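You operate a simulated robot arm through the tools that you are given. There is no shell and no other tool. Be economical: measure what you need, move in short steps, check, and stop when the job is done.

The job below is to be done with a simulated robot arm. You get a single attempt, and the scene is never put back.

JOB
Close the right blue drawer. Take the blue tube on the top of the tool bench and put it away on the top of the brown table. Put the 1.2 mm brass block from the top of the tool bench on the top of the side table and the 0.8 mm brass block on the third stock shelf from the bottom. Take the small yellow bag on the top of the test bench and put it away on the third stock shelf from the bottom. Take the tiny black bobbin and put it on the top of the packing table. Put the small spool from the top of the wooden shelf on the top of the wall side spool stack. Any order will do. Set down upright: blue tube, small yellow bag, tiny black bobbin.
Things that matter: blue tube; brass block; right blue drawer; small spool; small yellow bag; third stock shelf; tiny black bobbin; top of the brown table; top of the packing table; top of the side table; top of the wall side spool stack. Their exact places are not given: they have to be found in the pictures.

The check looks at the end state, three seconds after you hand in, the way a careful person would. Anything else that was tipped, shoved, dropped, spilled or broken makes it a failure.

ROBOT AND FRAMES
A 6-joint arm with a two-finger gripper on a trunk, on a base that drives. Base frame: it is fixed to the floor where the robot stands at the start and does not move with it; the origin is under the middle of the robot, x ahead of it, y to its left, z up; the surface under the hand at the start is at about z = 0.85. Readings come in m, degrees, newtons and seconds.
With the tool pointing down near the work surface it reaches from about 0.3 to 0.72 m from the robot's upright axis, wherever it stands. Its first joint turns from -166.0 to 166.0 degrees. Places, roughly: blue tube [0.75, 0.5, 1]; brass block [-0.5, 1, 1]; right blue drawer [0.5, 0.2, 0.7]; small spool [-4, -1.75, 1.25]; small yellow bag (12x12x17 cm) [-2.4, -1, 0.9]; third stock shelf [1.5, -2.9, 1]; tiny black bobbin (5x5x5 cm) [-2.5, -1.3, 0.9]; top of the brown table [-3.5, -4.8, 0.8]; top of the packing table [-4.1, -1, 0.8]; top of the side table [1.8, 0.1, 0.8]; top of the wall side spool stack (18x18 cm) [-5.32, -6.48, 0.94]. Payload 1.57 kg.
Tool frame: the origin (TCP) lies between the finger pads and is the grasp point; the fingertips stand 0.021 m ahead of it; z points along the fingers, y is the line along which they close. Largest opening 0.07 m; the body of the gripper starts 0.05 m behind the TCP.
Orientation is told as [roll, pitch, yaw] about the base's x, y, z axes, in that order, counted from this pose: with the fingers straight down and closing along the base's y, the tool's x points along the base's -x, its y along +y and its z along -z.

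CONTROLS
- The arm moves only by the tool arm_command. Its argument "deltas" is a list of rows, each a list of 3 entries, a list of its own where there are three numbers: the gripper command, from -1 (fully open) to 1 (shut), values between in proportion, then the shift along the base's x, y, z in m, then the turn, a rotation vector about the base's x, y, z in degrees. In form: [[jaw, [dx, dy, dz], [wx, wy, wz]], ...]. A call has 1 to 8 rows; each row shifts and turns the commanded pose from where the row before left it. Rows are played at 5 a second. More than 0.05 m and 8.6 degrees between two rows, or a gripper value outside its range, and nothing of the call is played. Where a pose cannot be reached the arm comes as near as it can. A force on the tool above 40 N (or 10 N above the force at the start of the call, whichever is more), or a blocked arm, ends the call early, and 0.2 s more pass. The fingers move at their own pace and stop on an object; they squeeze with about 29 N. The grip force told is the motor's: it shows also when the fingers shut on nothing. Time passes only in rows, and 0.2 s behind the last, so rows that do not move let the fingers close. It gives the time, the measured TCP pose, the force on the tool (base axes), the opening and the grip force at its end, in the units of the frame above (readings bear some noise), with the torque about the TCP (base axes, N m) and any sound that the robot's microphone picked up, and new pictures: "views" is both (left out), scene, wrist or none.
- Cameras (640 x 400 px; columns grow to the right, rows downward): "scene" is now at [-0.0222, 0.2071, 1.4625]; the picture's right is [0.78, -0.62, 0.00], its down [-0.55, -0.70, -0.46] and it looks along [0.29, 0.36, -0.89] (base axes); focal length 214 px, centre (320, 200). "wrist" rides on the gripper at [0.079, 0.004, -0.081] in the tool frame; the picture's right is [-0.05, 1.00, 0.00], its down [-0.67, -0.03, -0.74] and it looks along [-0.74, -0.04, 0.67] (tool axes); focal length 256 px, centre (320, 200).
- base_move(legs): drives the robot by 1 to 6 legs, each [ahead, left, turn to the left] in m, m and degrees, along the robot's own axes; the way and the turn of a leg run together, so that a leg with both is an arc; at most 1.5 m and 180 degrees a leg. The arm and the cameras ride along, it lands a little off, and it stops where it bumps. It gives what a move gives, and a new picture of the scene camera.
- head_to(pan, tilt): turns the head with the scene camera to pan (to the left, within 155 degrees either way) and tilt (down, from -29 to 69), counted from straight ahead of the robot. It gives what a move gives, and a new picture of the scene camera.
- locate(camera, pixels): for up to 12 pixels [column, row] of the newest picture of that camera ("zoom" is the newest enlarged one), the place [x, y, z] in the base frame of the surface seen there, good to about 0.002 m. It takes no simulated time.
- enlarge(camera, box): a new picture of the part [left, top, right, bottom] of that camera's present view, enlarged. It takes no simulated time.
- finish_job(): hands the job in; it is judged then, once.

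Keep the steps short. Do not move on a guess: measure, check each grasp and each placing, and mend mistakes. In all there are 131 turns and 260 pictures (those below and enlarged ones count). Leave the gripper open and the arm clear of the work at the hand-in unless told otherwise, and finish with a single line.

The tools are called after "Call:" as a command line: name --argument value ..., lists and objects as JSON in quotes. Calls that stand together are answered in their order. arm_command: Moves the arm, as the interface text tells. Its arguments: {"type":"object","properties":{"deltas":{"type":"array"},"views":{"type":"string","enum":["both","scene","wrist","none"]}},"required":["deltas"]} The other tools are called the same way: base_move (legs) drives the base; head_to (pan, tilt) turns the head that bears the scene camera; locate (camera, pixels) gives the place of the surface under pixels of a picture; enlarge (camera, box) takes an enlarged picture of a part of a camera's view; finish_job () hands the job in.

At the start:

```text
time: 0.0
tool_pos: [0.1942, 0.3525, 1.1721]
tool_rot: [0.0, 0.1, 0.0]
force: [0.3, -0.4, -0.9]
ft_torque: [-0.01, -0.04, -0.02]
gripper_width: 0.0702
grip_force: 0.1
robot x, y, heading: [-0.002, 0.0004, -0.1]
head pan, tilt: [51.5, 62.7]
```

scene: 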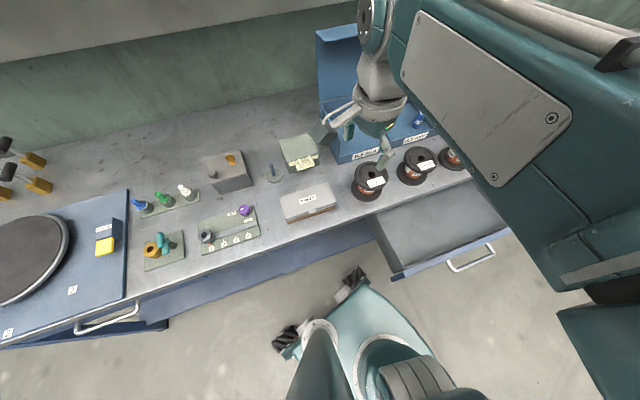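
wrist: 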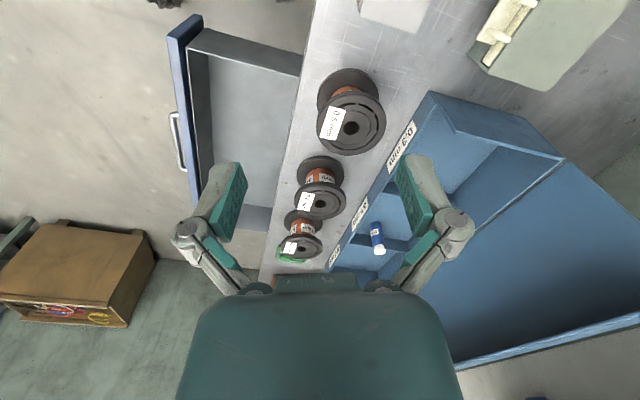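

The open drawer is at scene (440,230), and the blue tube shows in the rack at wrist (377,237). I'll measure these and enlarge both views.

Call:
locate --camera "scene" --pixels '[[470, 262], [450, 266], [490, 248], [400, 275], [418, 118], [368, 195], [300, 150], [230, 170], [30, 187], [35, 160]]'

Call:
locate --camera "wrist" --pixels '[[377, 230], [380, 250], [375, 240], [181, 140], [190, 60], [250, 130], [400, 150], [360, 215], [420, 110], [350, 120]]'

Call:
enlarge --camera "wrist" --box '[280, 60, 480, 280]'

Call:
enlarge --camera "scene" --box '[0, 120, 280, 300]'

```text
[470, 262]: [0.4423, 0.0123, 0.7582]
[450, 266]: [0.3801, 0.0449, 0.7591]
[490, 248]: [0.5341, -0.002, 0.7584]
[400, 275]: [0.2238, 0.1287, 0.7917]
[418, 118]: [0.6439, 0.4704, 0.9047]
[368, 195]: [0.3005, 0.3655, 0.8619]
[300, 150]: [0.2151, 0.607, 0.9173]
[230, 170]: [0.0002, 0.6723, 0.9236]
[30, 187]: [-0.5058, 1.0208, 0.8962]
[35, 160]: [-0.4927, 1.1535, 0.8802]
```

```text
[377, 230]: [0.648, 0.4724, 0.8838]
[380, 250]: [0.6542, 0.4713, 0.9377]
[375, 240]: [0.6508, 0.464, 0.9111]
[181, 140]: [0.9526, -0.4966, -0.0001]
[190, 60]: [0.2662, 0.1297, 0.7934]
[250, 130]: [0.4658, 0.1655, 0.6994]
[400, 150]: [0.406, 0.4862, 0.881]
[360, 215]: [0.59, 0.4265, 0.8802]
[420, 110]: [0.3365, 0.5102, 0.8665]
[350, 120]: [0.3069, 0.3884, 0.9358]
```

```text
1.82 times, centred on (380, 170) of wrist
```

zoom: 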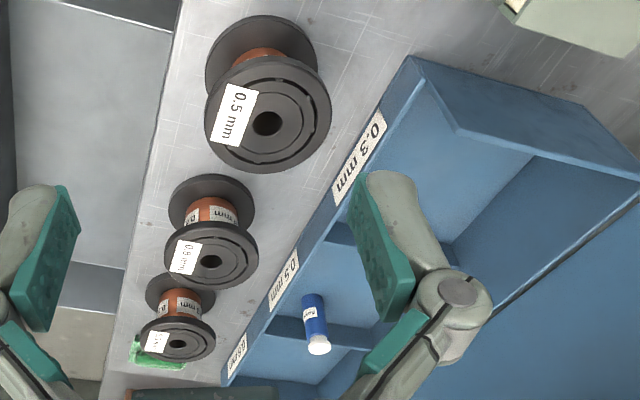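

```text
2.22 times, centred on (140, 210) of scene
```

zoom: 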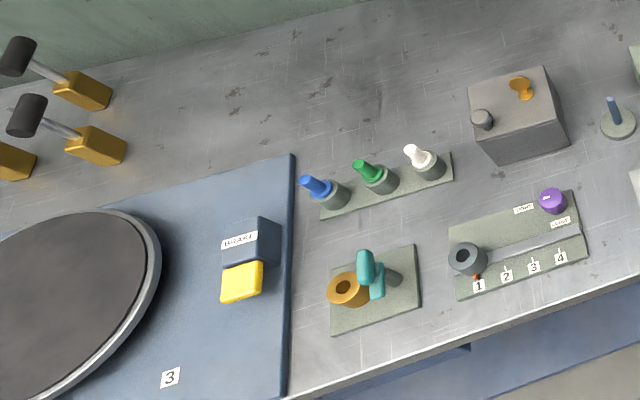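

The bench appears to be turned about -17°. I'll look around the room before planning.

Call:
head_to --pan 110 --tilt 35

Call:
head_to --pan -10 --tilt 30

Call:
head_to --pan -75 --tilt 20

Call:
head_to --pan -140 --tilt 15

Call:
head_to --pan 152 --tilt 15

```text
time: 1.3
tool_pos: [0.1956, 0.3512, 1.1714]
tool_rot: [-0.1, 0.0, 0.1]
force: [0.7, 0.2, 0.3]
ft_torque: [0.02, -0.02, -0.03]
gripper_width: 0.0699
grip_force: 0.0
robot x, y, heading: [-0.0011, -0.0036, 0.1]
head pan, tilt: [110.0, 35.0]
```

scene: 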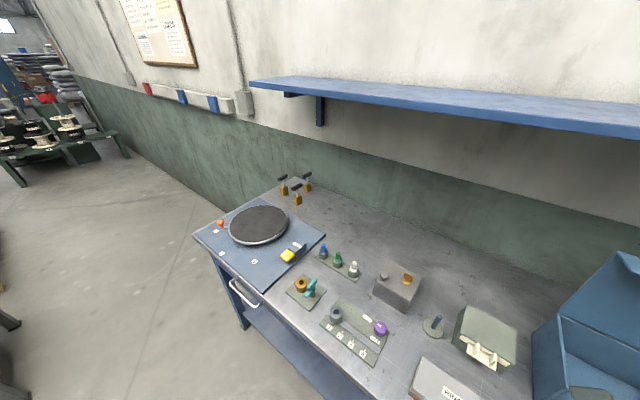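

```text
time: 3.3
tool_pos: [0.1951, 0.3505, 1.1731]
tool_rot: [0.1, 0.0, 0.0]
force: [-0.2, 0.4, 0.4]
ft_torque: [0.02, 0.0, 0.0]
gripper_width: 0.0701
grip_force: 0.1
robot x, y, heading: [-0.0002, 0.0019, -0.3]
head pan, tilt: [-10.0, 30.0]
```

scene: 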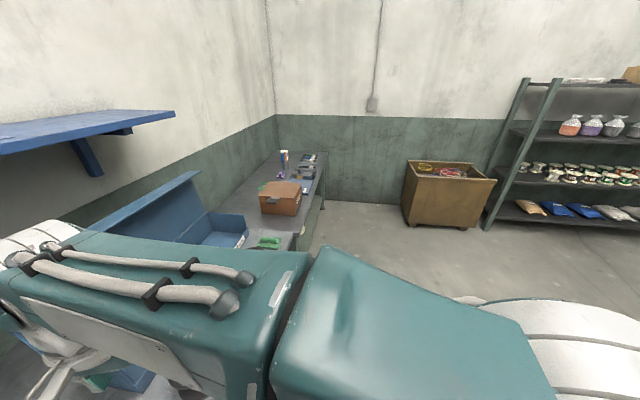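

```text
time: 4.6
tool_pos: [0.1957, 0.3512, 1.1725]
tool_rot: [0.0, 0.0, 0.1]
force: [0.3, 0.3, -0.2]
ft_torque: [-0.01, 0.0, 0.01]
gripper_width: 0.0702
grip_force: 0.0
robot x, y, heading: [-0.0023, -0.0009, -0.2]
head pan, tilt: [-75.0, 20.0]
```

scene: 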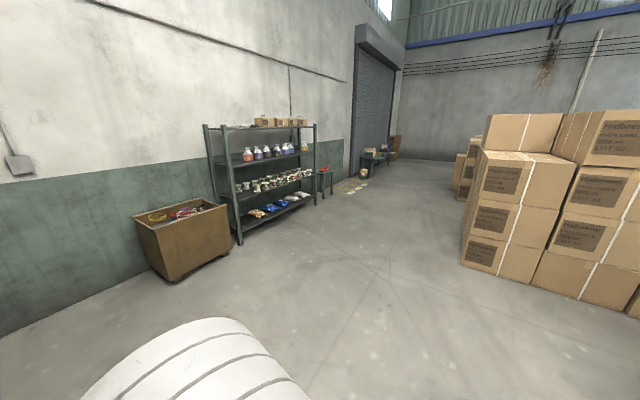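

```text
time: 6.0
tool_pos: [0.1954, 0.3525, 1.1738]
tool_rot: [0.0, 0.0, 0.0]
force: [0.3, -0.1, 0.0]
ft_torque: [-0.01, -0.03, -0.01]
gripper_width: 0.07
grip_force: 0.1
robot x, y, heading: [-0.001, 0.002, 0.1]
head pan, tilt: [-140.0, 15.0]
```

scene: 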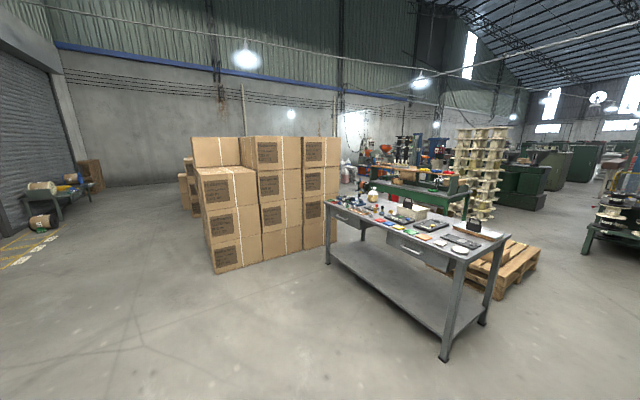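

```text
time: 10.0
tool_pos: [0.1947, 0.3522, 1.1727]
tool_rot: [-0.1, 0.0, -0.1]
force: [0.0, 0.4, 0.2]
ft_torque: [-0.03, 0.05, 0.02]
gripper_width: 0.0701
grip_force: 0.1
robot x, y, heading: [0.0014, 0.0039, 0.1]
head pan, tilt: [152.0, 15.0]
```

scene: 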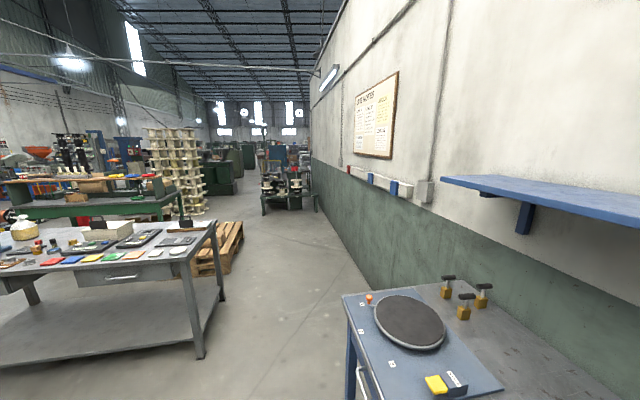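

Room layout is clear. I'll look at the drawer and handle first.

Call:
head_to --pan 35 --tilt 66

```text
time: 12.0
tool_pos: [0.1953, 0.3506, 1.1732]
tool_rot: [0.1, -0.1, 0.0]
force: [0.4, -0.5, 0.4]
ft_torque: [-0.02, -0.02, 0.01]
gripper_width: 0.07
grip_force: 0.0
robot x, y, heading: [0.0026, -0.0039, -0.1]
head pan, tilt: [35.0, 66.0]
```

scene: 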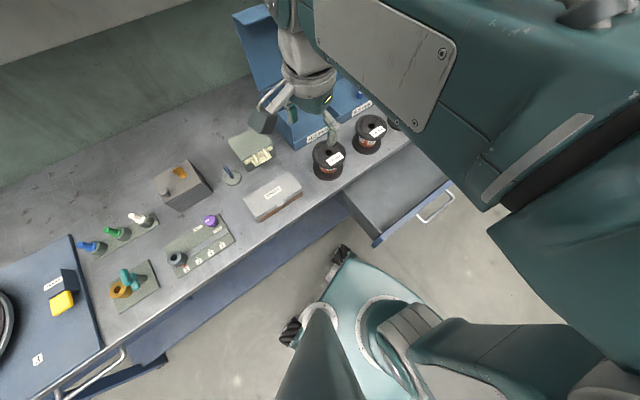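

Call:
locate --camera "scene" --pixels '[[376, 241], [382, 235], [448, 186], [440, 191], [424, 219], [446, 205], [436, 212], [454, 196], [418, 215], [340, 193], [412, 140], [372, 171]]'

Call:
enlarge --camera "scene" --box '[330, 120, 480, 260]'

```text
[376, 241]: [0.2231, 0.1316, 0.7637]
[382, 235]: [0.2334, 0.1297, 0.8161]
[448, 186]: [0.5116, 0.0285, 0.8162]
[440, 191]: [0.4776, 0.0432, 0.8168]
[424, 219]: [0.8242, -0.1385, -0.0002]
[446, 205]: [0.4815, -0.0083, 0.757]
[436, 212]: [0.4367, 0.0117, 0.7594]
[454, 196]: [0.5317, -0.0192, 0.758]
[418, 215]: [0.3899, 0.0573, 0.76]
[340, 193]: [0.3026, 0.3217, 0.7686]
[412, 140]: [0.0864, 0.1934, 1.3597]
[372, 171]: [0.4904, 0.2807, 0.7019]
```

```text
2.86 times, centred on (405, 190) of scene
```

zoom: 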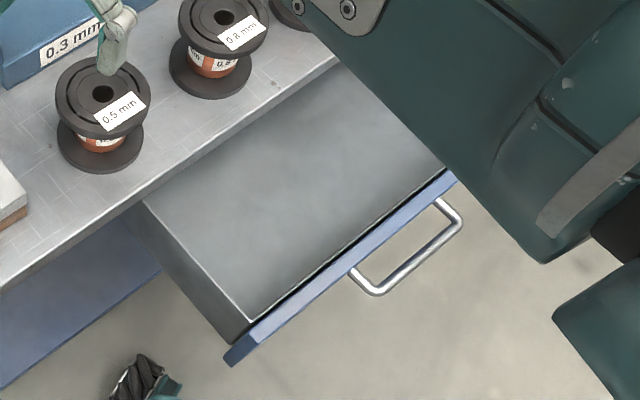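

Drawer front runs at about -19.5°, with the handle bar centre near (0.46,0.0,0.758). I'll swing the closed gripper to a point in front of the handle, turning to yaw 70.5.

Call:
arm_command --deltas '[[1, [0.0235, -0.041, 0], [0, 0, 7.05]], [1, [0.0235, -0.041, 0], [0, 0, 7.05]], [1, [0.0235, -0.041, 0], [0, 0, 7.05]], [1, [0.0235, -0.041, 0], [0, 0, 7.05]], [1, [0.0235, -0.041, 0], [0, 0, 7.05]], [1, [0.0235, -0.041, 0], [0, 0, 7.05]], [1, [0.0235, -0.041, 0], [0, 0, 7.05]], [1, [0.0235, -0.041, 0], [0, 0, 7.05]]]' --views "none"

Call:
arm_command --deltas '[[1, [0.0235, -0.045, 0], [0, 0, 7.05]], [1, [0.0235, -0.045, 0], [0, 0, 7.05]], [1, [0, 0, -0.05], [0, 0, 0]], [1, [0, 0, -0.05], [0, 0, 0]], [1, [0, 0, -0.05], [0, 0, 0]], [1, [0, 0, -0.05], [0, 0, 0]], [1, [0, 0, -0.05], [0, 0, 0]], [1, [0, 0, 0], [0, 0, 0]]]'

```text
time: 13.8
tool_pos: [0.3827, 0.0234, 1.173]
tool_rot: [0.2, 0.0, 56.4]
force: [0.4, -0.6, 0.0]
ft_torque: [0.02, 0.01, 0.02]
gripper_width: 0.0
grip_force: 28.9
robot x, y, heading: [-0.0, -0.0024, -0.1]
head pan, tilt: [35.0, 66.0]
```

```text
refused: row 1 steps farther than a row can; nothing moved
```

That step was just over 0.05 m. I'll shorten the steps.

Call:
arm_command --deltas '[[1, [0.016, -0.03, -0.02], [0, 0, 7.05]], [1, [0.016, -0.03, -0.02], [0, 0, 7.05]], [1, [0.016, -0.03, -0.02], [0, 0, 0]], [1, [0, 0, -0.05], [0, 0, 0]], [1, [0, 0, -0.05], [0, 0, 0]], [1, [0, 0, -0.05], [0, 0, 0]], [1, [0, 0, -0.05], [0, 0, 0]], [1, [0, 0, -0.03], [0, 0, 0]]]'

```text
time: 15.6
tool_pos: [0.432, -0.0657, 0.8814]
tool_rot: [-0.1, 0.0, 70.5]
force: [0.3, 0.2, -0.6]
ft_torque: [-0.02, 0.02, 0.02]
gripper_width: 0.0
grip_force: 28.1
robot x, y, heading: [-0.0017, -0.0018, -0.0]
head pan, tilt: [35.0, 66.0]
```

scene: 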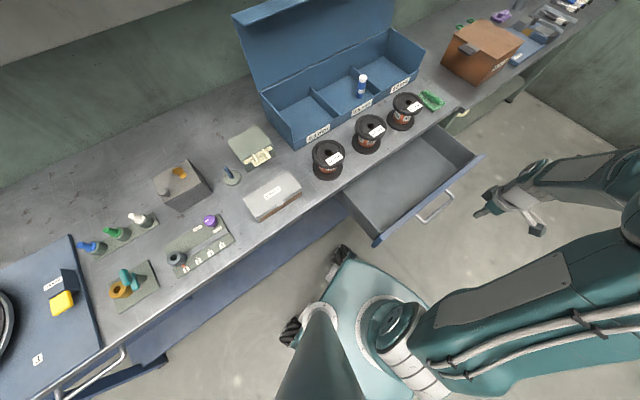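
wrist: 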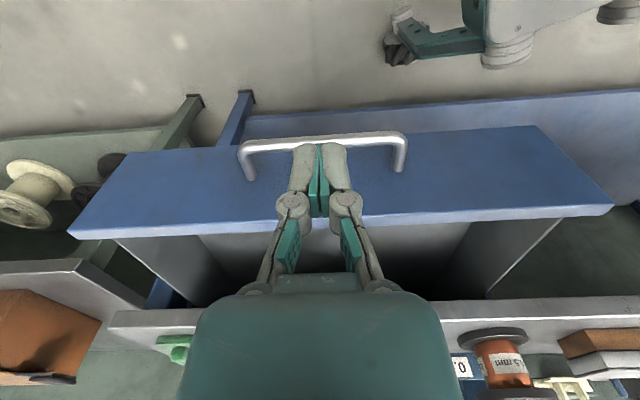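

I have a clear view, with the fingers just in front of and above the handle. I'll measure the bench front edge and drawer line.

Call:
locate --camera "scene" --pixels '[[340, 195], [395, 151], [445, 110], [374, 240], [425, 204], [480, 157], [436, 211], [420, 218], [361, 78], [360, 92], [420, 70], [363, 88]]'

Call:
enlarge --camera "scene" --box '[280, 30, 480, 155]'

```text
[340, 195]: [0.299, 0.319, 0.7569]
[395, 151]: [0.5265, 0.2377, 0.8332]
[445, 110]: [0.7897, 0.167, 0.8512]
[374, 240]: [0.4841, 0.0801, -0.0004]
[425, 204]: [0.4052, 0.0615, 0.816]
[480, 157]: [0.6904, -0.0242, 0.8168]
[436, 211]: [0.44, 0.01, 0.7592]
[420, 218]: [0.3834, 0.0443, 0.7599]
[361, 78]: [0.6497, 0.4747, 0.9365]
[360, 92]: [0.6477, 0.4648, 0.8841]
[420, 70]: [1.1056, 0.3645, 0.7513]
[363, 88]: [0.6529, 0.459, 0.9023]
```

```text
3.20 times, centred on (380, 92) of scene
```

zoom: 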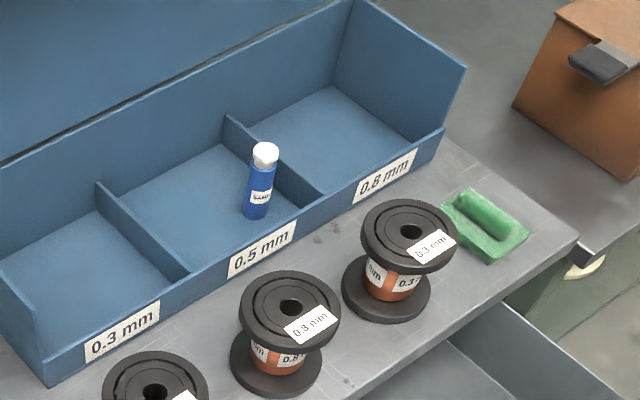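

Lower beside the handle, then push along (0.29,0.957).

Call:
arm_command --deltas '[[1, [0, 0, -0.045], [0, 0, 0]], [1, [0, 0, -0.045], [0, 0, 0]], [1, [0, 0, -0.034], [0, 0, 0]], [1, [0.0116, 0.0383, 0], [0, 0, 0]], [1, [0.0087, 0.0287, 0], [0, 0, 0]], [1, [0.0087, 0.0287, 0], [0, 0, 0]], [1, [0.0087, 0.0287, 0], [0, 0, 0]]]' --views "scene"

```text
time: 17.2
tool_pos: [0.471, 0.0586, 0.7585]
tool_rot: [0.2, 0.1, 70.5]
force: [-0.3, 0.6, 0.3]
ft_torque: [0.0, 0.01, -0.01]
gripper_width: 0.0001
grip_force: 28.2
robot x, y, heading: [-0.0023, 0.0011, 0.1]
head pan, tilt: [35.0, 66.0]
```

scene: 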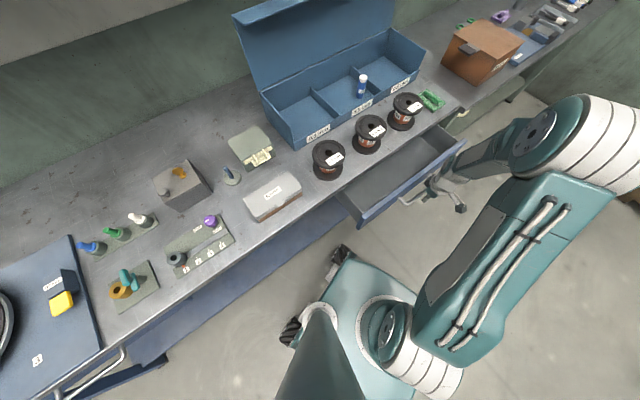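

Drawer is closing smoothly. I'll keep pushing.

Call:
arm_command --deltas '[[1, [0.0087, 0.0287, 0], [0, 0, 0]], [1, [0.0087, 0.0287, 0], [0, 0, 0]], [1, [0.0087, 0.0287, 0], [0, 0, 0]], [1, [0.0058, 0.019, 0], [0, 0, 0]], [1, [0.0058, 0.019, 0], [0, 0, 0]], [1, [0.0058, 0.019, 0], [0, 0, 0]]]' --views "both"

```text
time: 18.6
tool_pos: [0.5115, 0.1959, 0.7593]
tool_rot: [0.2, 0.1, 70.6]
force: [-12.3, -13.0, 3.7]
ft_torque: [1.38, -1.07, 0.58]
gripper_width: 0.0
grip_force: 28.2
robot x, y, heading: [-0.0016, -0.0032, -0.2]
head pan, tilt: [35.0, 66.0]
```

scene: 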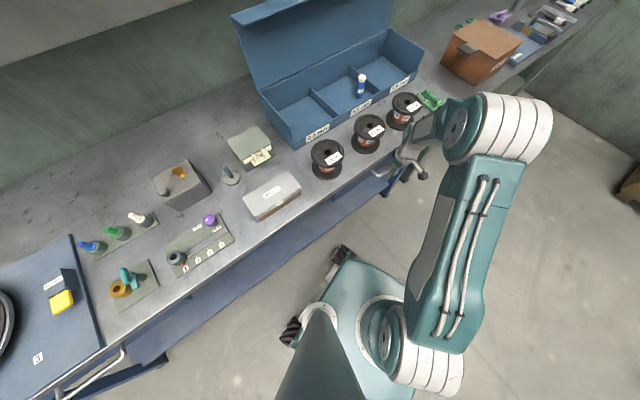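
wrist: 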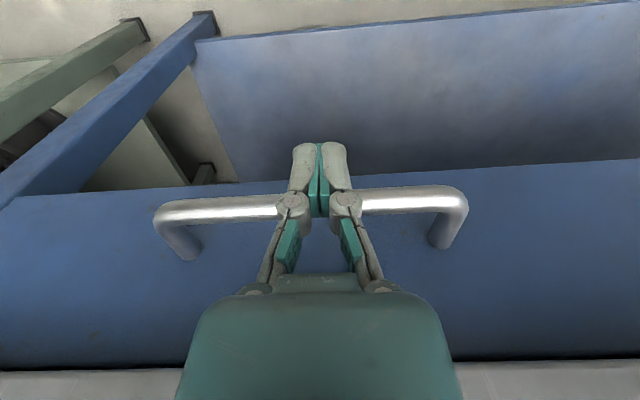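

Force is rising and the front looks flush. One last small push to confirm, then back off.

Call:
arm_command --deltas '[[1, [0.003, 0.0096, 0], [0, 0, 0]], [1, [0.003, 0.0096, 0], [0, 0, 0]]]' --views "none"

Call:
arm_command --deltas '[[1, [-0.0116, -0.0383, 0], [0, 0, 0]], [1, [-0.0116, -0.0383, 0], [0, 0, 0]], [1, [0, 0, 0.05], [0, 0, 0]], [-1, [0, 0, 0.05], [0, 0, 0]], [-1, [0, 0, 0.05], [0, 0, 0]], [-1, [0, 0, 0.05], [0, 0, 0]], [-1, [0, 0, 0.05], [0, 0, 0]], [-1, [0, 0, 0.03], [0, 0, 0]]]'

```text
time: 18.9
tool_pos: [0.511, 0.196, 0.7568]
tool_rot: [0.5, 0.5, 70.4]
force: [-10.0, -23.9, 11.7]
ft_torque: [2.7, -0.9, 0.43]
gripper_width: 0.0001
grip_force: 28.8
robot x, y, heading: [0.0027, -0.0046, -0.1]
head pan, tilt: [35.0, 66.0]
stopped in row 1: the force on the tool passed its limit at 54 N (the readings are from after the stop); the commanded pose is now the measured one
```

```text
time: 20.7
tool_pos: [0.4916, 0.1234, 1.0381]
tool_rot: [0.4, 0.6, 70.6]
force: [-1.2, -0.1, -0.3]
ft_torque: [-0.03, 0.01, 0.01]
gripper_width: 0.0698
grip_force: 0.0
robot x, y, heading: [0.0006, -0.003, 0.2]
head pan, tilt: [35.0, 66.0]
```

scene: 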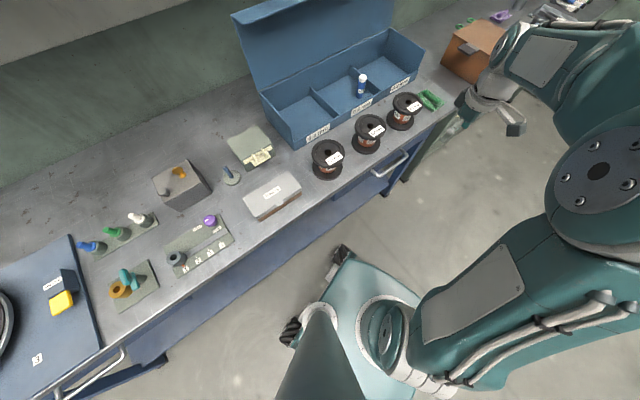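
wrist: 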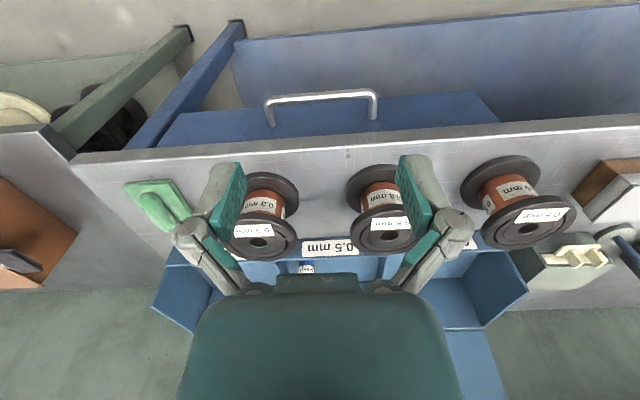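

Drawer is closed. The tube at (0.65,0.47) is out of reach, so I'll drive along the bench by about 0.38 m.

Call:
base_move --legs '[[0.38, -0.1, 0]]'

```text
time: 23.2
tool_pos: [0.8758, 0.023, 1.0373]
tool_rot: [0.3, 0.5, 70.5]
force: [0.2, 0.1, -0.8]
ft_torque: [-0.04, -0.04, 0.01]
gripper_width: 0.0703
grip_force: 0.1
robot x, y, heading: [0.3871, -0.1001, -0.3]
head pan, tilt: [35.0, 66.0]
```

scene: 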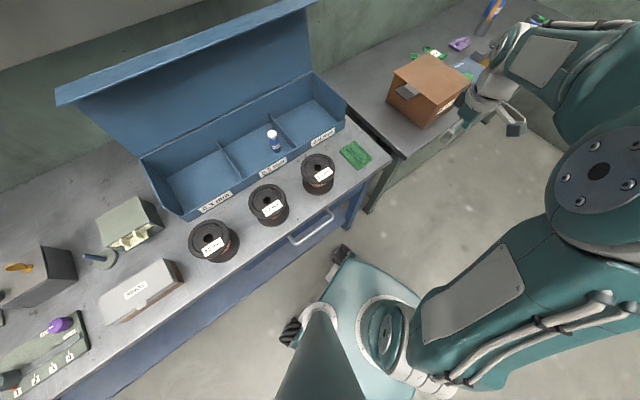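

Call:
enlarge --camera "scene" --box '[200, 90, 360, 190]'

Call:
locate --camera "zoom" --pixels '[[291, 169], [284, 180], [302, 178], [290, 205], [302, 230], [292, 235], [270, 170], [330, 200], [285, 145], [345, 240], [395, 200], [250, 200]]'

Call:
locate --camera "scene" --pixels '[[355, 180], [385, 100], [400, 130], [440, 50], [460, 43], [434, 53], [370, 100], [345, 95], [380, 175], [425, 70], [390, 210], [400, 155]]'

```text
4.00 times, centred on (280, 140) of scene
```

zoom: 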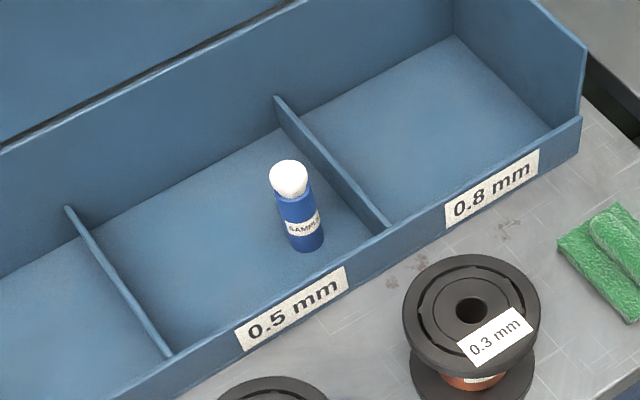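

```text
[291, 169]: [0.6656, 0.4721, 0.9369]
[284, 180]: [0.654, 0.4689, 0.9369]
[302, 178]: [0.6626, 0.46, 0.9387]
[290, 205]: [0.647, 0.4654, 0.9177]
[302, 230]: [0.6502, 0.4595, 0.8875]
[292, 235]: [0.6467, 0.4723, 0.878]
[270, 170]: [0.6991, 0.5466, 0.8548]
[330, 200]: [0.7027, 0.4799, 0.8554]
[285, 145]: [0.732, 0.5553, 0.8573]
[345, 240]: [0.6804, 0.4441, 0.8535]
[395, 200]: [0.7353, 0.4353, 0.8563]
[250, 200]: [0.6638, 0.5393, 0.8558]
```

```text
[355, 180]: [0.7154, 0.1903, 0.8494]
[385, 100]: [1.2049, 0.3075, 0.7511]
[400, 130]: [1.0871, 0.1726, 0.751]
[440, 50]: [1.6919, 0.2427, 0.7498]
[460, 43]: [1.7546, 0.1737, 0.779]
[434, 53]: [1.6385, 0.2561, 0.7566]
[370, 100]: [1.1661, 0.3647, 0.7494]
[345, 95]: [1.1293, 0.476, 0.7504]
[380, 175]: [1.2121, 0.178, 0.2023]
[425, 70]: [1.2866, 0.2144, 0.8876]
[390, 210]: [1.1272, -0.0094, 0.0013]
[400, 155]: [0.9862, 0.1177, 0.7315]
```

Tube centre is about (0.660,0.470), top 0.938, floor 0.855. Checking divider and front wall heights before choosing the grip direction.

Call:
locate --camera "zoom" --pixels '[[330, 157], [350, 181], [365, 200], [380, 218], [297, 116], [400, 232], [340, 270], [289, 163], [297, 172], [275, 172]]'

```text
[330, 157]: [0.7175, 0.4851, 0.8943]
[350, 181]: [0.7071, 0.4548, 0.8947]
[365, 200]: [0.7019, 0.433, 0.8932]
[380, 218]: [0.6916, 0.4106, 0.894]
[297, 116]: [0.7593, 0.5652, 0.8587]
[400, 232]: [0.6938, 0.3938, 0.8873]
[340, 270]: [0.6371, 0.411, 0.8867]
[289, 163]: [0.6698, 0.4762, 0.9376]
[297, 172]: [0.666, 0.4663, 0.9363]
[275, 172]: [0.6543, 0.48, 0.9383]
```

Grip at z 0.918 keeps the fingertips above the divider (0.895). Moving over the tube.

Call:
arm_command --deltas '[[-1, [-0.0214, 0.0447, 0], [0, 0, 0.3]], [-1, [-0.0214, 0.0447, 0], [0, 0, 0.3]], [-1, [-0.0214, 0.0447, 0], [0, 0, 0.3]], [-1, [-0.0214, 0.0447, 0], [0, 0, 0.3]], [-1, [-0.0214, 0.0447, 0], [0, 0, 0.3]], [-1, [-0.0214, 0.0447, 0], [0, 0, 0.3]], [-1, [-0.0214, 0.0447, 0], [0, 0, 0.3]], [-1, [-0.0214, 0.0447, 0], [0, 0, 0.3]]]' --views "none"

Call:
arm_command --deltas '[[-1, [-0.0214, 0.0447, 0], [0, 0, 0]], [-1, [-0.0214, 0.0447, 0], [0, 0, 0]], [-1, [0, 0, -0.02], [0, 0, 0]], [-1, [0, 0, 0], [0, 0, 0]]]' --views "both"

```text
time: 25.0
tool_pos: [0.7038, 0.3812, 1.0365]
tool_rot: [0.4, 0.5, 72.9]
force: [-0.1, -0.4, 0.3]
ft_torque: [0.0, 0.03, 0.0]
gripper_width: 0.07
grip_force: 0.0
robot x, y, heading: [0.3844, -0.1032, 0.1]
head pan, tilt: [35.0, 66.0]
```

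```text
time: 26.0
tool_pos: [0.6609, 0.4677, 1.0192]
tool_rot: [0.4, 0.4, 72.9]
force: [0.6, 0.3, 0.5]
ft_torque: [0.01, 0.0, 0.02]
gripper_width: 0.0698
grip_force: 0.0
robot x, y, heading: [0.3821, -0.0998, -0.1]
head pan, tilt: [35.0, 66.0]
```

scene: 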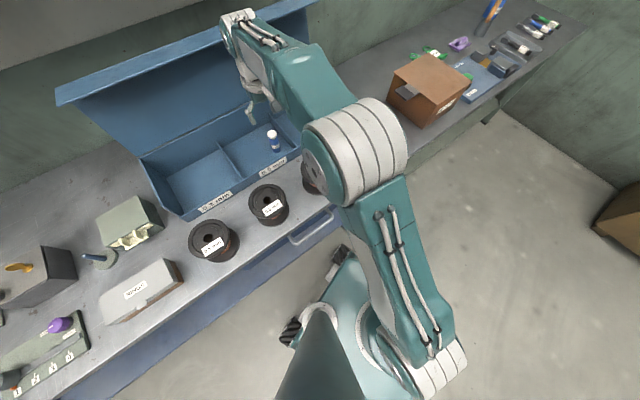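
wrist: 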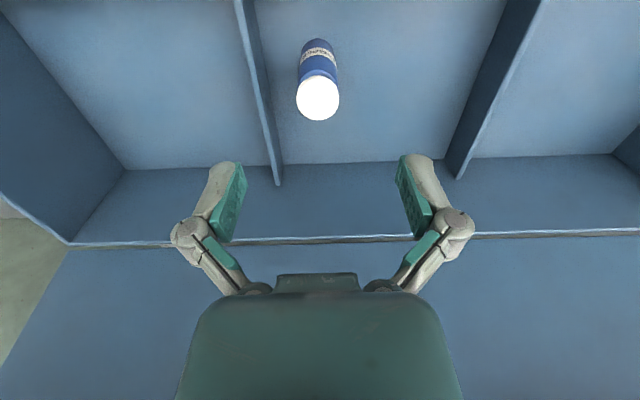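

Tube sits centred between the fingers in the wrist view. I'll verify the cap centre.

Call:
locate --camera "wrist" --pixels '[[318, 99], [300, 99], [335, 99], [318, 80], [318, 116]]'

```text
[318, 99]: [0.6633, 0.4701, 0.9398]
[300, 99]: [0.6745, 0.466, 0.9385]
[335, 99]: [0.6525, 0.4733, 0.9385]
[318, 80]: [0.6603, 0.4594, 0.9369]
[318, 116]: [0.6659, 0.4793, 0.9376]
```

Cap centre is (0.663,0.470), diameter about 0.023. Descending and closing.

Call:
arm_command --deltas '[[-1, [0.002, 0.002, -0.04], [-0.4, -0.4, 0]], [-1, [0, 0, -0.04], [0, 0, 0]], [-1, [0, 0, -0.021], [0, 0, 0]], [-1, [0, 0, 0], [0, 0, 0]], [1, [0, 0, 0], [0, 0, 0]], [1, [0, 0, 0], [0, 0, 0]], [1, [0, 0, 0], [0, 0, 0]]]' --views "none"

Call:
arm_command --deltas '[[1, [0, 0, 0.03], [0, 0, 0]], [1, [0, 0, 0.05], [0, 0, 0]], [1, [0, 0, 0.05], [0, 0, 0]], [1, [0, 0, 0.05], [0, 0, 0]], [1, [0, 0, 0.05], [0, 0, 0]]]' --views "wrist"

```text
time: 27.6
tool_pos: [0.6615, 0.4713, 0.9196]
tool_rot: [-0.2, 0.4, 72.9]
force: [1.2, 0.3, 17.4]
ft_torque: [0.04, -0.08, -0.02]
gripper_width: 0.029
grip_force: 28.1
robot x, y, heading: [0.3861, -0.1018, -0.1]
head pan, tilt: [35.0, 66.0]
```

```text
time: 28.8
tool_pos: [0.6642, 0.4734, 1.1481]
tool_rot: [-0.1, 0.8, 72.9]
force: [0.5, 0.2, -0.9]
ft_torque: [0.01, 0.03, -0.04]
gripper_width: 0.0287
grip_force: 29.0
robot x, y, heading: [0.3877, -0.1032, -0.2]
head pan, tilt: [35.0, 66.0]
```

wrist: 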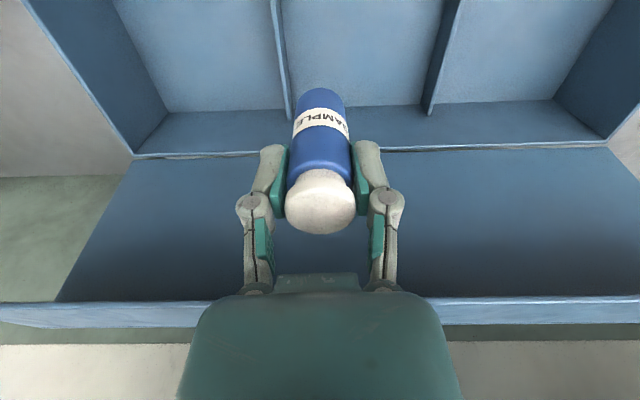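

Tube is held, bottom about 0.064 below the TCP. I'll pull the arm in front of the robot and look toward the brown table (bearing about -130°).

Call:
arm_command --deltas '[[1, [0.01, -0.045, 0.01], [0, 0, 0]], [1, [0.01, -0.045, 0.01], [0, 0, 0]], [1, [0.01, -0.045, 0.01], [0, 0, 0]], [1, [0.01, -0.045, 0], [0, 0, 0]], [1, [0.02, -0.045, 0], [0, 0, 0]], [1, [0.02, -0.045, 0], [0, 0, 0]], [1, [0.02, -0.045, 0], [0, 0, 0]], [1, [0.02, -0.045, 0], [0, 0, 0]]]' --views "none"

Call:
head_to --pan -130 --tilt 12

```text
time: 30.6
tool_pos: [0.7826, 0.1131, 1.1758]
tool_rot: [-0.1, 0.8, 72.9]
force: [0.3, 0.6, -0.9]
ft_torque: [0.0, 0.02, -0.02]
gripper_width: 0.0292
grip_force: 29.0
robot x, y, heading: [0.3856, -0.1051, 0.0]
head pan, tilt: [35.0, 66.0]
```

```text
time: 33.1
tool_pos: [0.7819, 0.1131, 1.1758]
tool_rot: [-0.1, 0.7, 72.9]
force: [-0.6, 0.8, -1.0]
ft_torque: [0.01, -0.02, -0.02]
gripper_width: 0.0286
grip_force: 28.5
robot x, y, heading: [0.3815, -0.104, -0.5]
head pan, tilt: [-130.0, 12.0]
```

scene: 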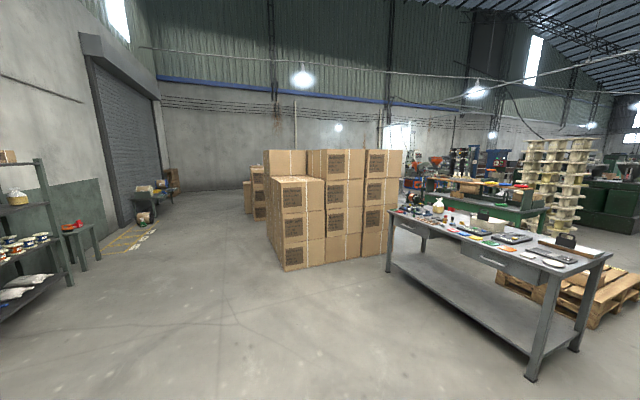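

Let me get coordinates of the main obstacles.

Call:
locate --camera "scene" --pixels '[[285, 270], [370, 258], [270, 160], [438, 205], [390, 272], [532, 380], [608, 258], [470, 185], [155, 200], [250, 212], [600, 320], [550, 200]]'

Call:
enlarge --camera "scene" --box '[380, 120, 640, 280]'

Call:
enlarge --camera "scene" --box '[100, 140, 280, 260]'

```text
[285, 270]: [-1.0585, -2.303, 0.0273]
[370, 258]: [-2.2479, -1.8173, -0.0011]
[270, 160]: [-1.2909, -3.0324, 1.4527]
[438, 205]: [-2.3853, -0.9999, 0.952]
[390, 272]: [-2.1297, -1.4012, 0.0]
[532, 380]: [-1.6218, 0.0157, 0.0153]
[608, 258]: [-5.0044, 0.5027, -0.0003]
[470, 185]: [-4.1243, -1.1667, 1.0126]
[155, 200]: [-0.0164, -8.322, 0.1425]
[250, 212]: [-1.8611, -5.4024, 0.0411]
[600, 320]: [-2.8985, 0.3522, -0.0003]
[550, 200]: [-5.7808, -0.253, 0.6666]
```

```text
2.46 times, centred on (510, 200) of scene
```

zoom: 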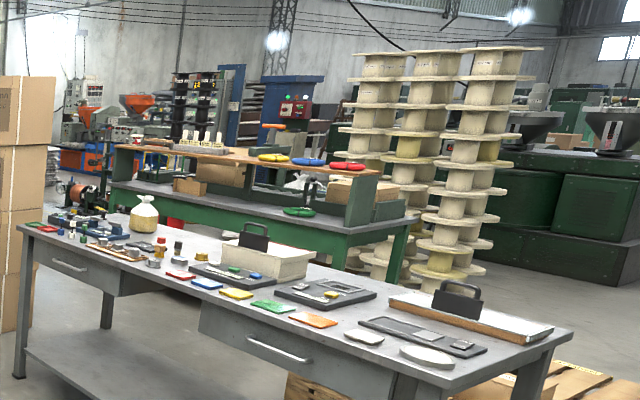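

```text
3.33 times, centred on (190, 200) of scene
```

zoom: 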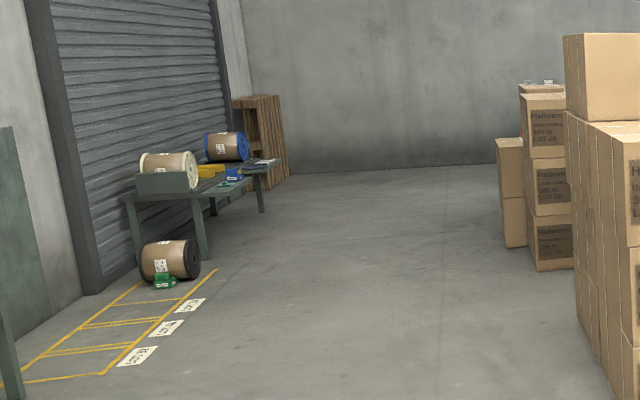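

The gap between the test bench and cartons is too narrow. I'll go round the cartons' far side, backing off first, then turning right and driving to about (-0.2,-3.2) to look.

Call:
base_move --legs '[[-0.1, -0.4, 0], [0, 0, -100], [1.4, 0, 0], [1.4, 0, 0]]'

Call:
head_to --pan -60 --tilt 12

```text
time: 53.1
tool_pos: [-0.2515, -3.6746, 1.1758]
tool_rot: [-0.1, 0.7, -32.0]
force: [-0.7, -0.2, -0.2]
ft_torque: [-0.04, 0.02, -0.01]
gripper_width: 0.0289
grip_force: 28.1
robot x, y, heading: [-0.362, -3.2367, -104.8]
head pan, tilt: [-130.0, 12.0]
```

scene: 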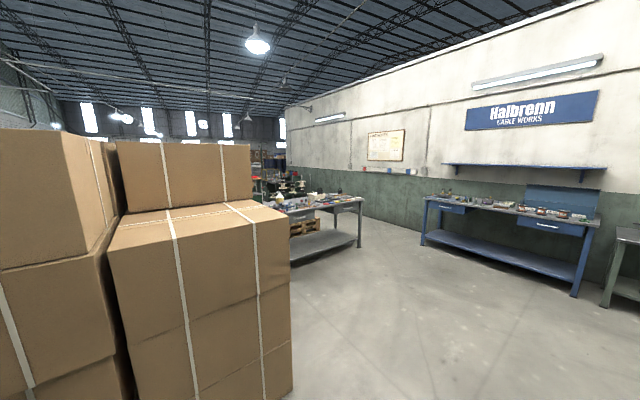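

```text
time: 54.5
tool_pos: [-0.2526, -3.6745, 1.1762]
tool_rot: [-0.2, 0.6, -32.1]
force: [-0.3, -0.3, 0.0]
ft_torque: [-0.04, 0.0, -0.01]
gripper_width: 0.0287
grip_force: 29.0
robot x, y, heading: [-0.3585, -3.2336, -104.9]
head pan, tilt: [-60.0, 12.0]
```

scene: 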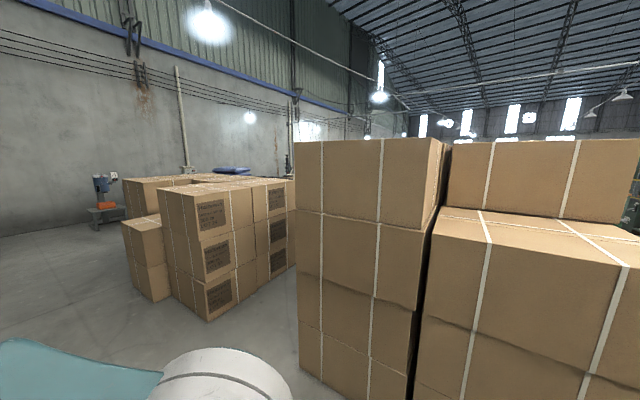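

Measuring the gap between the two carton stacks.

Call:
locate --camera "scene" --pixels '[[300, 375], [297, 300], [207, 320], [293, 266], [165, 300], [125, 265], [240, 168], [294, 160], [105, 210], [195, 200], [280, 182]]'

```text
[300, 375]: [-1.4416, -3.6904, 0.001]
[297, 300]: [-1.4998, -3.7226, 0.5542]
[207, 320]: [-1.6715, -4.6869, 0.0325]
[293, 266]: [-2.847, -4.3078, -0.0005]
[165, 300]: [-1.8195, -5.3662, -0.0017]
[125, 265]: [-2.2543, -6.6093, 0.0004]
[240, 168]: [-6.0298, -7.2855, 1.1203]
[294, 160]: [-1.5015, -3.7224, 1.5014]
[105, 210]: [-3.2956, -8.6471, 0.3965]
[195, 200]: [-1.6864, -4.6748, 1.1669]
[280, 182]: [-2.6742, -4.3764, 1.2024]
```

About 0.95 m wide corridor heading 162°. I'll drive to its mouth and look in.

Call:
base_move --legs '[[1.27, 0, 0], [0, 0, -90]]'

Call:
head_to --pan 0 --tilt 20

```text
time: 64.9
tool_pos: [-1.1461, -4.5631, 1.1764]
tool_rot: [-0.1, 0.7, -124.4]
force: [-0.5, -0.4, -0.8]
ft_torque: [0.03, -0.01, -0.03]
gripper_width: 0.0289
grip_force: 28.9
robot x, y, heading: [-0.7001, -4.4778, 162.8]
head pan, tilt: [-60.0, 12.0]
```

scene: 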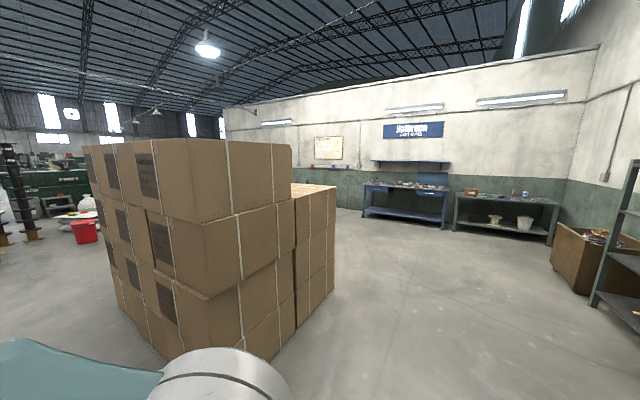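

```text
time: 66.2
tool_pos: [-1.1463, -4.5624, 1.1769]
tool_rot: [0.0, 0.8, -124.3]
force: [-0.3, 0.2, -0.3]
ft_torque: [-0.01, -0.04, 0.02]
gripper_width: 0.0287
grip_force: 28.8
robot x, y, heading: [-0.7026, -4.4739, 162.9]
head pan, tilt: [0.0, 20.0]
```

scene: 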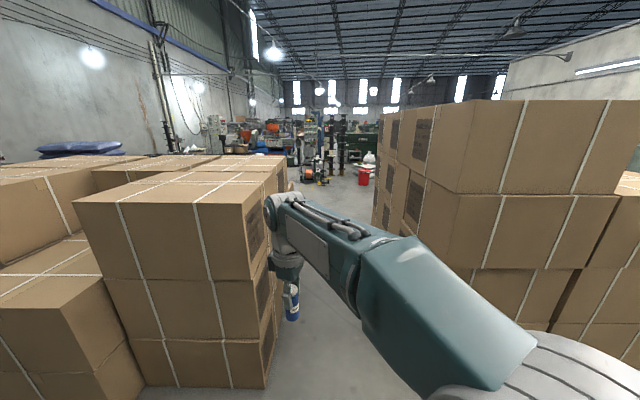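

Corridor is open. Bringing the tube to the robot's centre line so it clears the stacks, then driving in.

Call:
arm_command --deltas '[[1, [0.0086, 0.041, 0], [0, 0, 0]], [1, [0.0086, 0.041, 0], [0, 0, 0]], [1, [0.0086, 0.041, 0], [0, 0, 0]], [1, [0.0086, 0.041, 0], [0, 0, 0]], [1, [0.0086, 0.041, 0], [0, 0, 0]]]' --views "none"

Call:
base_move --legs '[[1.3, 0, 0]]'

```text
time: 67.4
tool_pos: [-1.1025, -4.3571, 1.178]
tool_rot: [0.0, 0.6, -124.3]
force: [0.7, 0.7, -0.7]
ft_torque: [0.03, 0.03, 0.0]
gripper_width: 0.0287
grip_force: 28.7
robot x, y, heading: [-0.6998, -4.4741, 162.7]
head pan, tilt: [0.0, 20.0]
```

```text
time: 73.9
tool_pos: [-2.3399, -3.9776, 1.1777]
tool_rot: [-0.1, 0.7, -124.1]
force: [0.0, -0.2, 0.2]
ft_torque: [0.0, -0.01, 0.04]
gripper_width: 0.0288
grip_force: 29.2
robot x, y, heading: [-1.9382, -4.0955, 162.8]
head pan, tilt: [0.0, 20.0]
```

scene: 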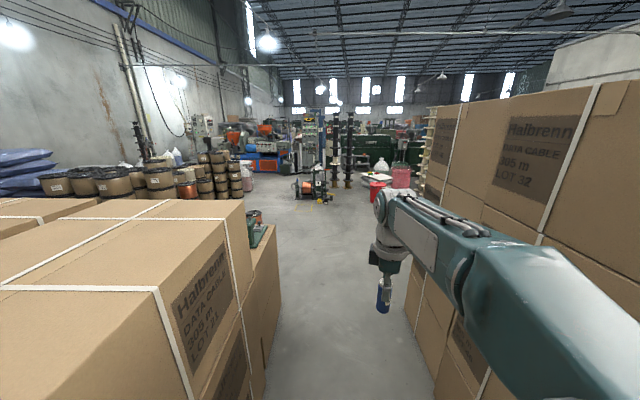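

Good. Continue 0.9 m, then look left for the brown table.

Call:
base_move --legs '[[0.9, -0.05, 0]]'

Call:
head_to --pan 70 --tilt 30

```text
time: 78.6
tool_pos: [-3.1885, -3.6702, 1.1793]
tool_rot: [-0.1, 0.7, -123.7]
force: [0.6, 0.1, -0.2]
ft_torque: [-0.01, -0.03, 0.0]
gripper_width: 0.0288
grip_force: 28.6
robot x, y, heading: [-2.7873, -3.7814, 163.3]
head pan, tilt: [0.0, 20.0]
```

scene: 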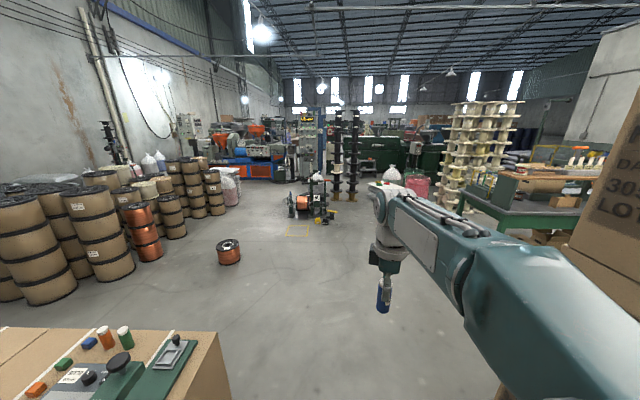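

```text
time: 80.0
tool_pos: [-3.1871, -3.6711, 1.1795]
tool_rot: [-0.2, 0.7, -123.7]
force: [-0.3, -0.4, -0.5]
ft_torque: [-0.03, 0.02, 0.0]
gripper_width: 0.0287
grip_force: 29.2
robot x, y, heading: [-2.7884, -3.7819, 163.3]
head pan, tilt: [70.0, 30.0]
```

scene: 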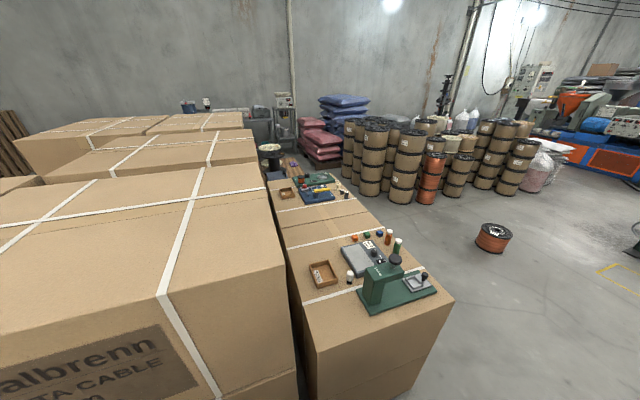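

Call:
locate --camera "scene" --pixels '[[330, 250], [350, 225], [325, 330], [448, 298], [380, 225], [330, 305], [310, 230], [280, 170], [300, 355], [350, 180], [345, 207], [400, 235]]'

Call:
enlarge --camera "scene" --box '[250, 140, 470, 330]'

```text
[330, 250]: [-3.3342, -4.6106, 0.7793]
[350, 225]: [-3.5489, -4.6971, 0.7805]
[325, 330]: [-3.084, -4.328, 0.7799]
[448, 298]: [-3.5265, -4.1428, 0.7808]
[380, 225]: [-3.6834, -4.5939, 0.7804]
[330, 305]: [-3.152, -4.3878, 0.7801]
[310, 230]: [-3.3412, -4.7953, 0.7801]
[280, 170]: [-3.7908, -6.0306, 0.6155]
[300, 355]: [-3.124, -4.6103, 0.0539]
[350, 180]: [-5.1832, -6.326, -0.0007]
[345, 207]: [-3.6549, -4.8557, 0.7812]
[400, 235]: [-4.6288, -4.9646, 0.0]
```

```text
2.11 times, centred on (360, 235) of scene
```

zoom: 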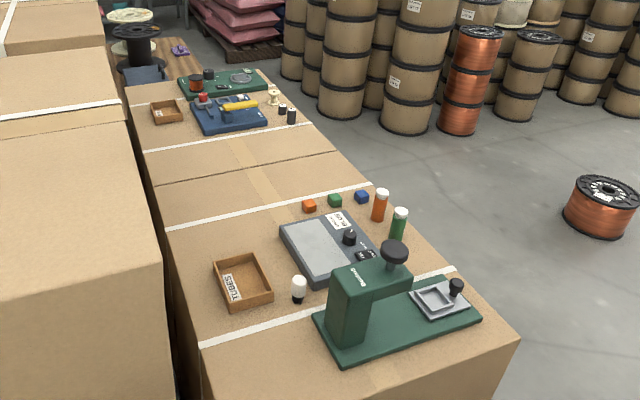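

The carton table top is at z 0.78 with sample tubes already on it; free space is around (-3.55,-4.73). Checking the copper spool on the floor and that free spot.

Call:
locate --camera "scene" --pixels '[[480, 248], [492, 228], [508, 248], [388, 240], [397, 248], [345, 225], [365, 215], [378, 212], [360, 240], [340, 200], [330, 215]]'

Call:
base_move --legs '[[1.07, 0, 0], [0, 0, 88]]'

```text
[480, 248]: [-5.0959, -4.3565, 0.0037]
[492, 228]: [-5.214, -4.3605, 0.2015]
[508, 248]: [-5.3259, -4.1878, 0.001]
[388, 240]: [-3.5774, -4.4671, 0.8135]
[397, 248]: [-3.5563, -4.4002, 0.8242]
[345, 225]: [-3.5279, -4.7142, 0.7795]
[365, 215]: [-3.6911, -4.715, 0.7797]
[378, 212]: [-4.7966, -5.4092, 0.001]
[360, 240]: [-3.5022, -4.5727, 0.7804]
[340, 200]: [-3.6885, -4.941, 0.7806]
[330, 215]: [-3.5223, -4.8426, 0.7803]
```

```text
time: 89.2
tool_pos: [-3.9393, -3.8787, 1.1781]
tool_rot: [-0.1, 0.7, -35.5]
force: [0.7, 0.1, -0.9]
ft_torque: [-0.01, -0.02, 0.0]
gripper_width: 0.0287
grip_force: 28.8
robot x, y, heading: [-3.8179, -3.4815, -108.4]
head pan, tilt: [70.0, 30.0]
```

scene: 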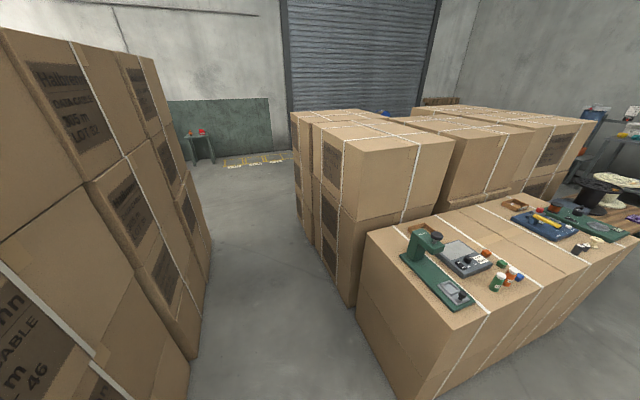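

Lateral clearance to the table edge is 0.48 m. Driving alongside.

Call:
base_move --legs '[[1.12, 0.02, 0]]'

Call:
head_to --pan 85 --tilt 50

```text
time: 95.0
tool_pos: [-4.3104, -4.9476, 1.1783]
tool_rot: [-0.1, 0.7, -37.5]
force: [-0.3, -0.5, -0.6]
ft_torque: [0.0, -0.01, 0.0]
gripper_width: 0.0289
grip_force: 29.0
robot x, y, heading: [-4.1709, -4.5573, -110.4]
head pan, tilt: [70.0, 30.0]
```

scene: 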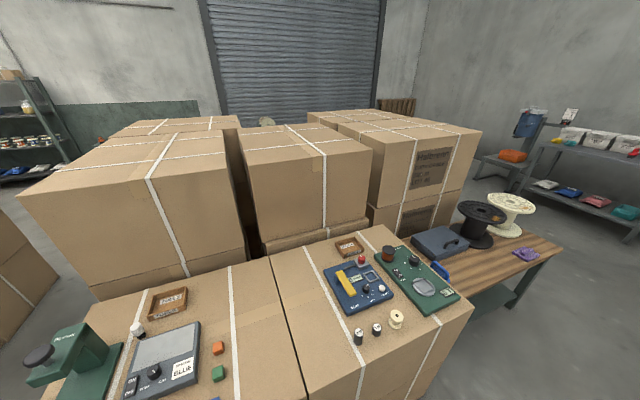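

```text
time: 95.9
tool_pos: [-4.3111, -4.9492, 1.1793]
tool_rot: [0.0, 0.6, -37.5]
force: [1.1, 0.5, -0.9]
ft_torque: [-0.02, 0.01, 0.03]
gripper_width: 0.0289
grip_force: 28.9
robot x, y, heading: [-4.1725, -4.5552, -110.6]
head pan, tilt: [85.0, 50.0]
```

scene: 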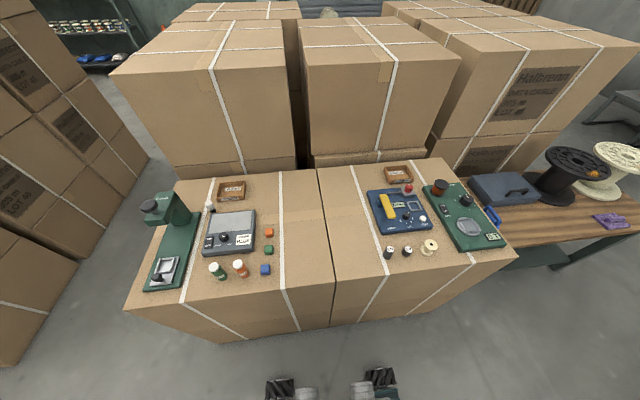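

Call:
locate --camera "scene" --pixels '[[303, 240], [340, 240], [345, 210], [305, 290], [520, 230], [590, 215], [268, 268], [388, 252], [505, 250], [300, 200], [360, 285]]'

```text
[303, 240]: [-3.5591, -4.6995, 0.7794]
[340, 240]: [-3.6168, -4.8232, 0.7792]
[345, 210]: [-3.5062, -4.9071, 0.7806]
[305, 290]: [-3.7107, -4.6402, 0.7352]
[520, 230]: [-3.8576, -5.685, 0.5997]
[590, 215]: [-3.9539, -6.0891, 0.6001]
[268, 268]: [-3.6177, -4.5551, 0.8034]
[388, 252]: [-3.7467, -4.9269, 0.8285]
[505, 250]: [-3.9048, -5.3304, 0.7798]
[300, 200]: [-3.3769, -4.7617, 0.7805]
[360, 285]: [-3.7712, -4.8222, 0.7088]
```

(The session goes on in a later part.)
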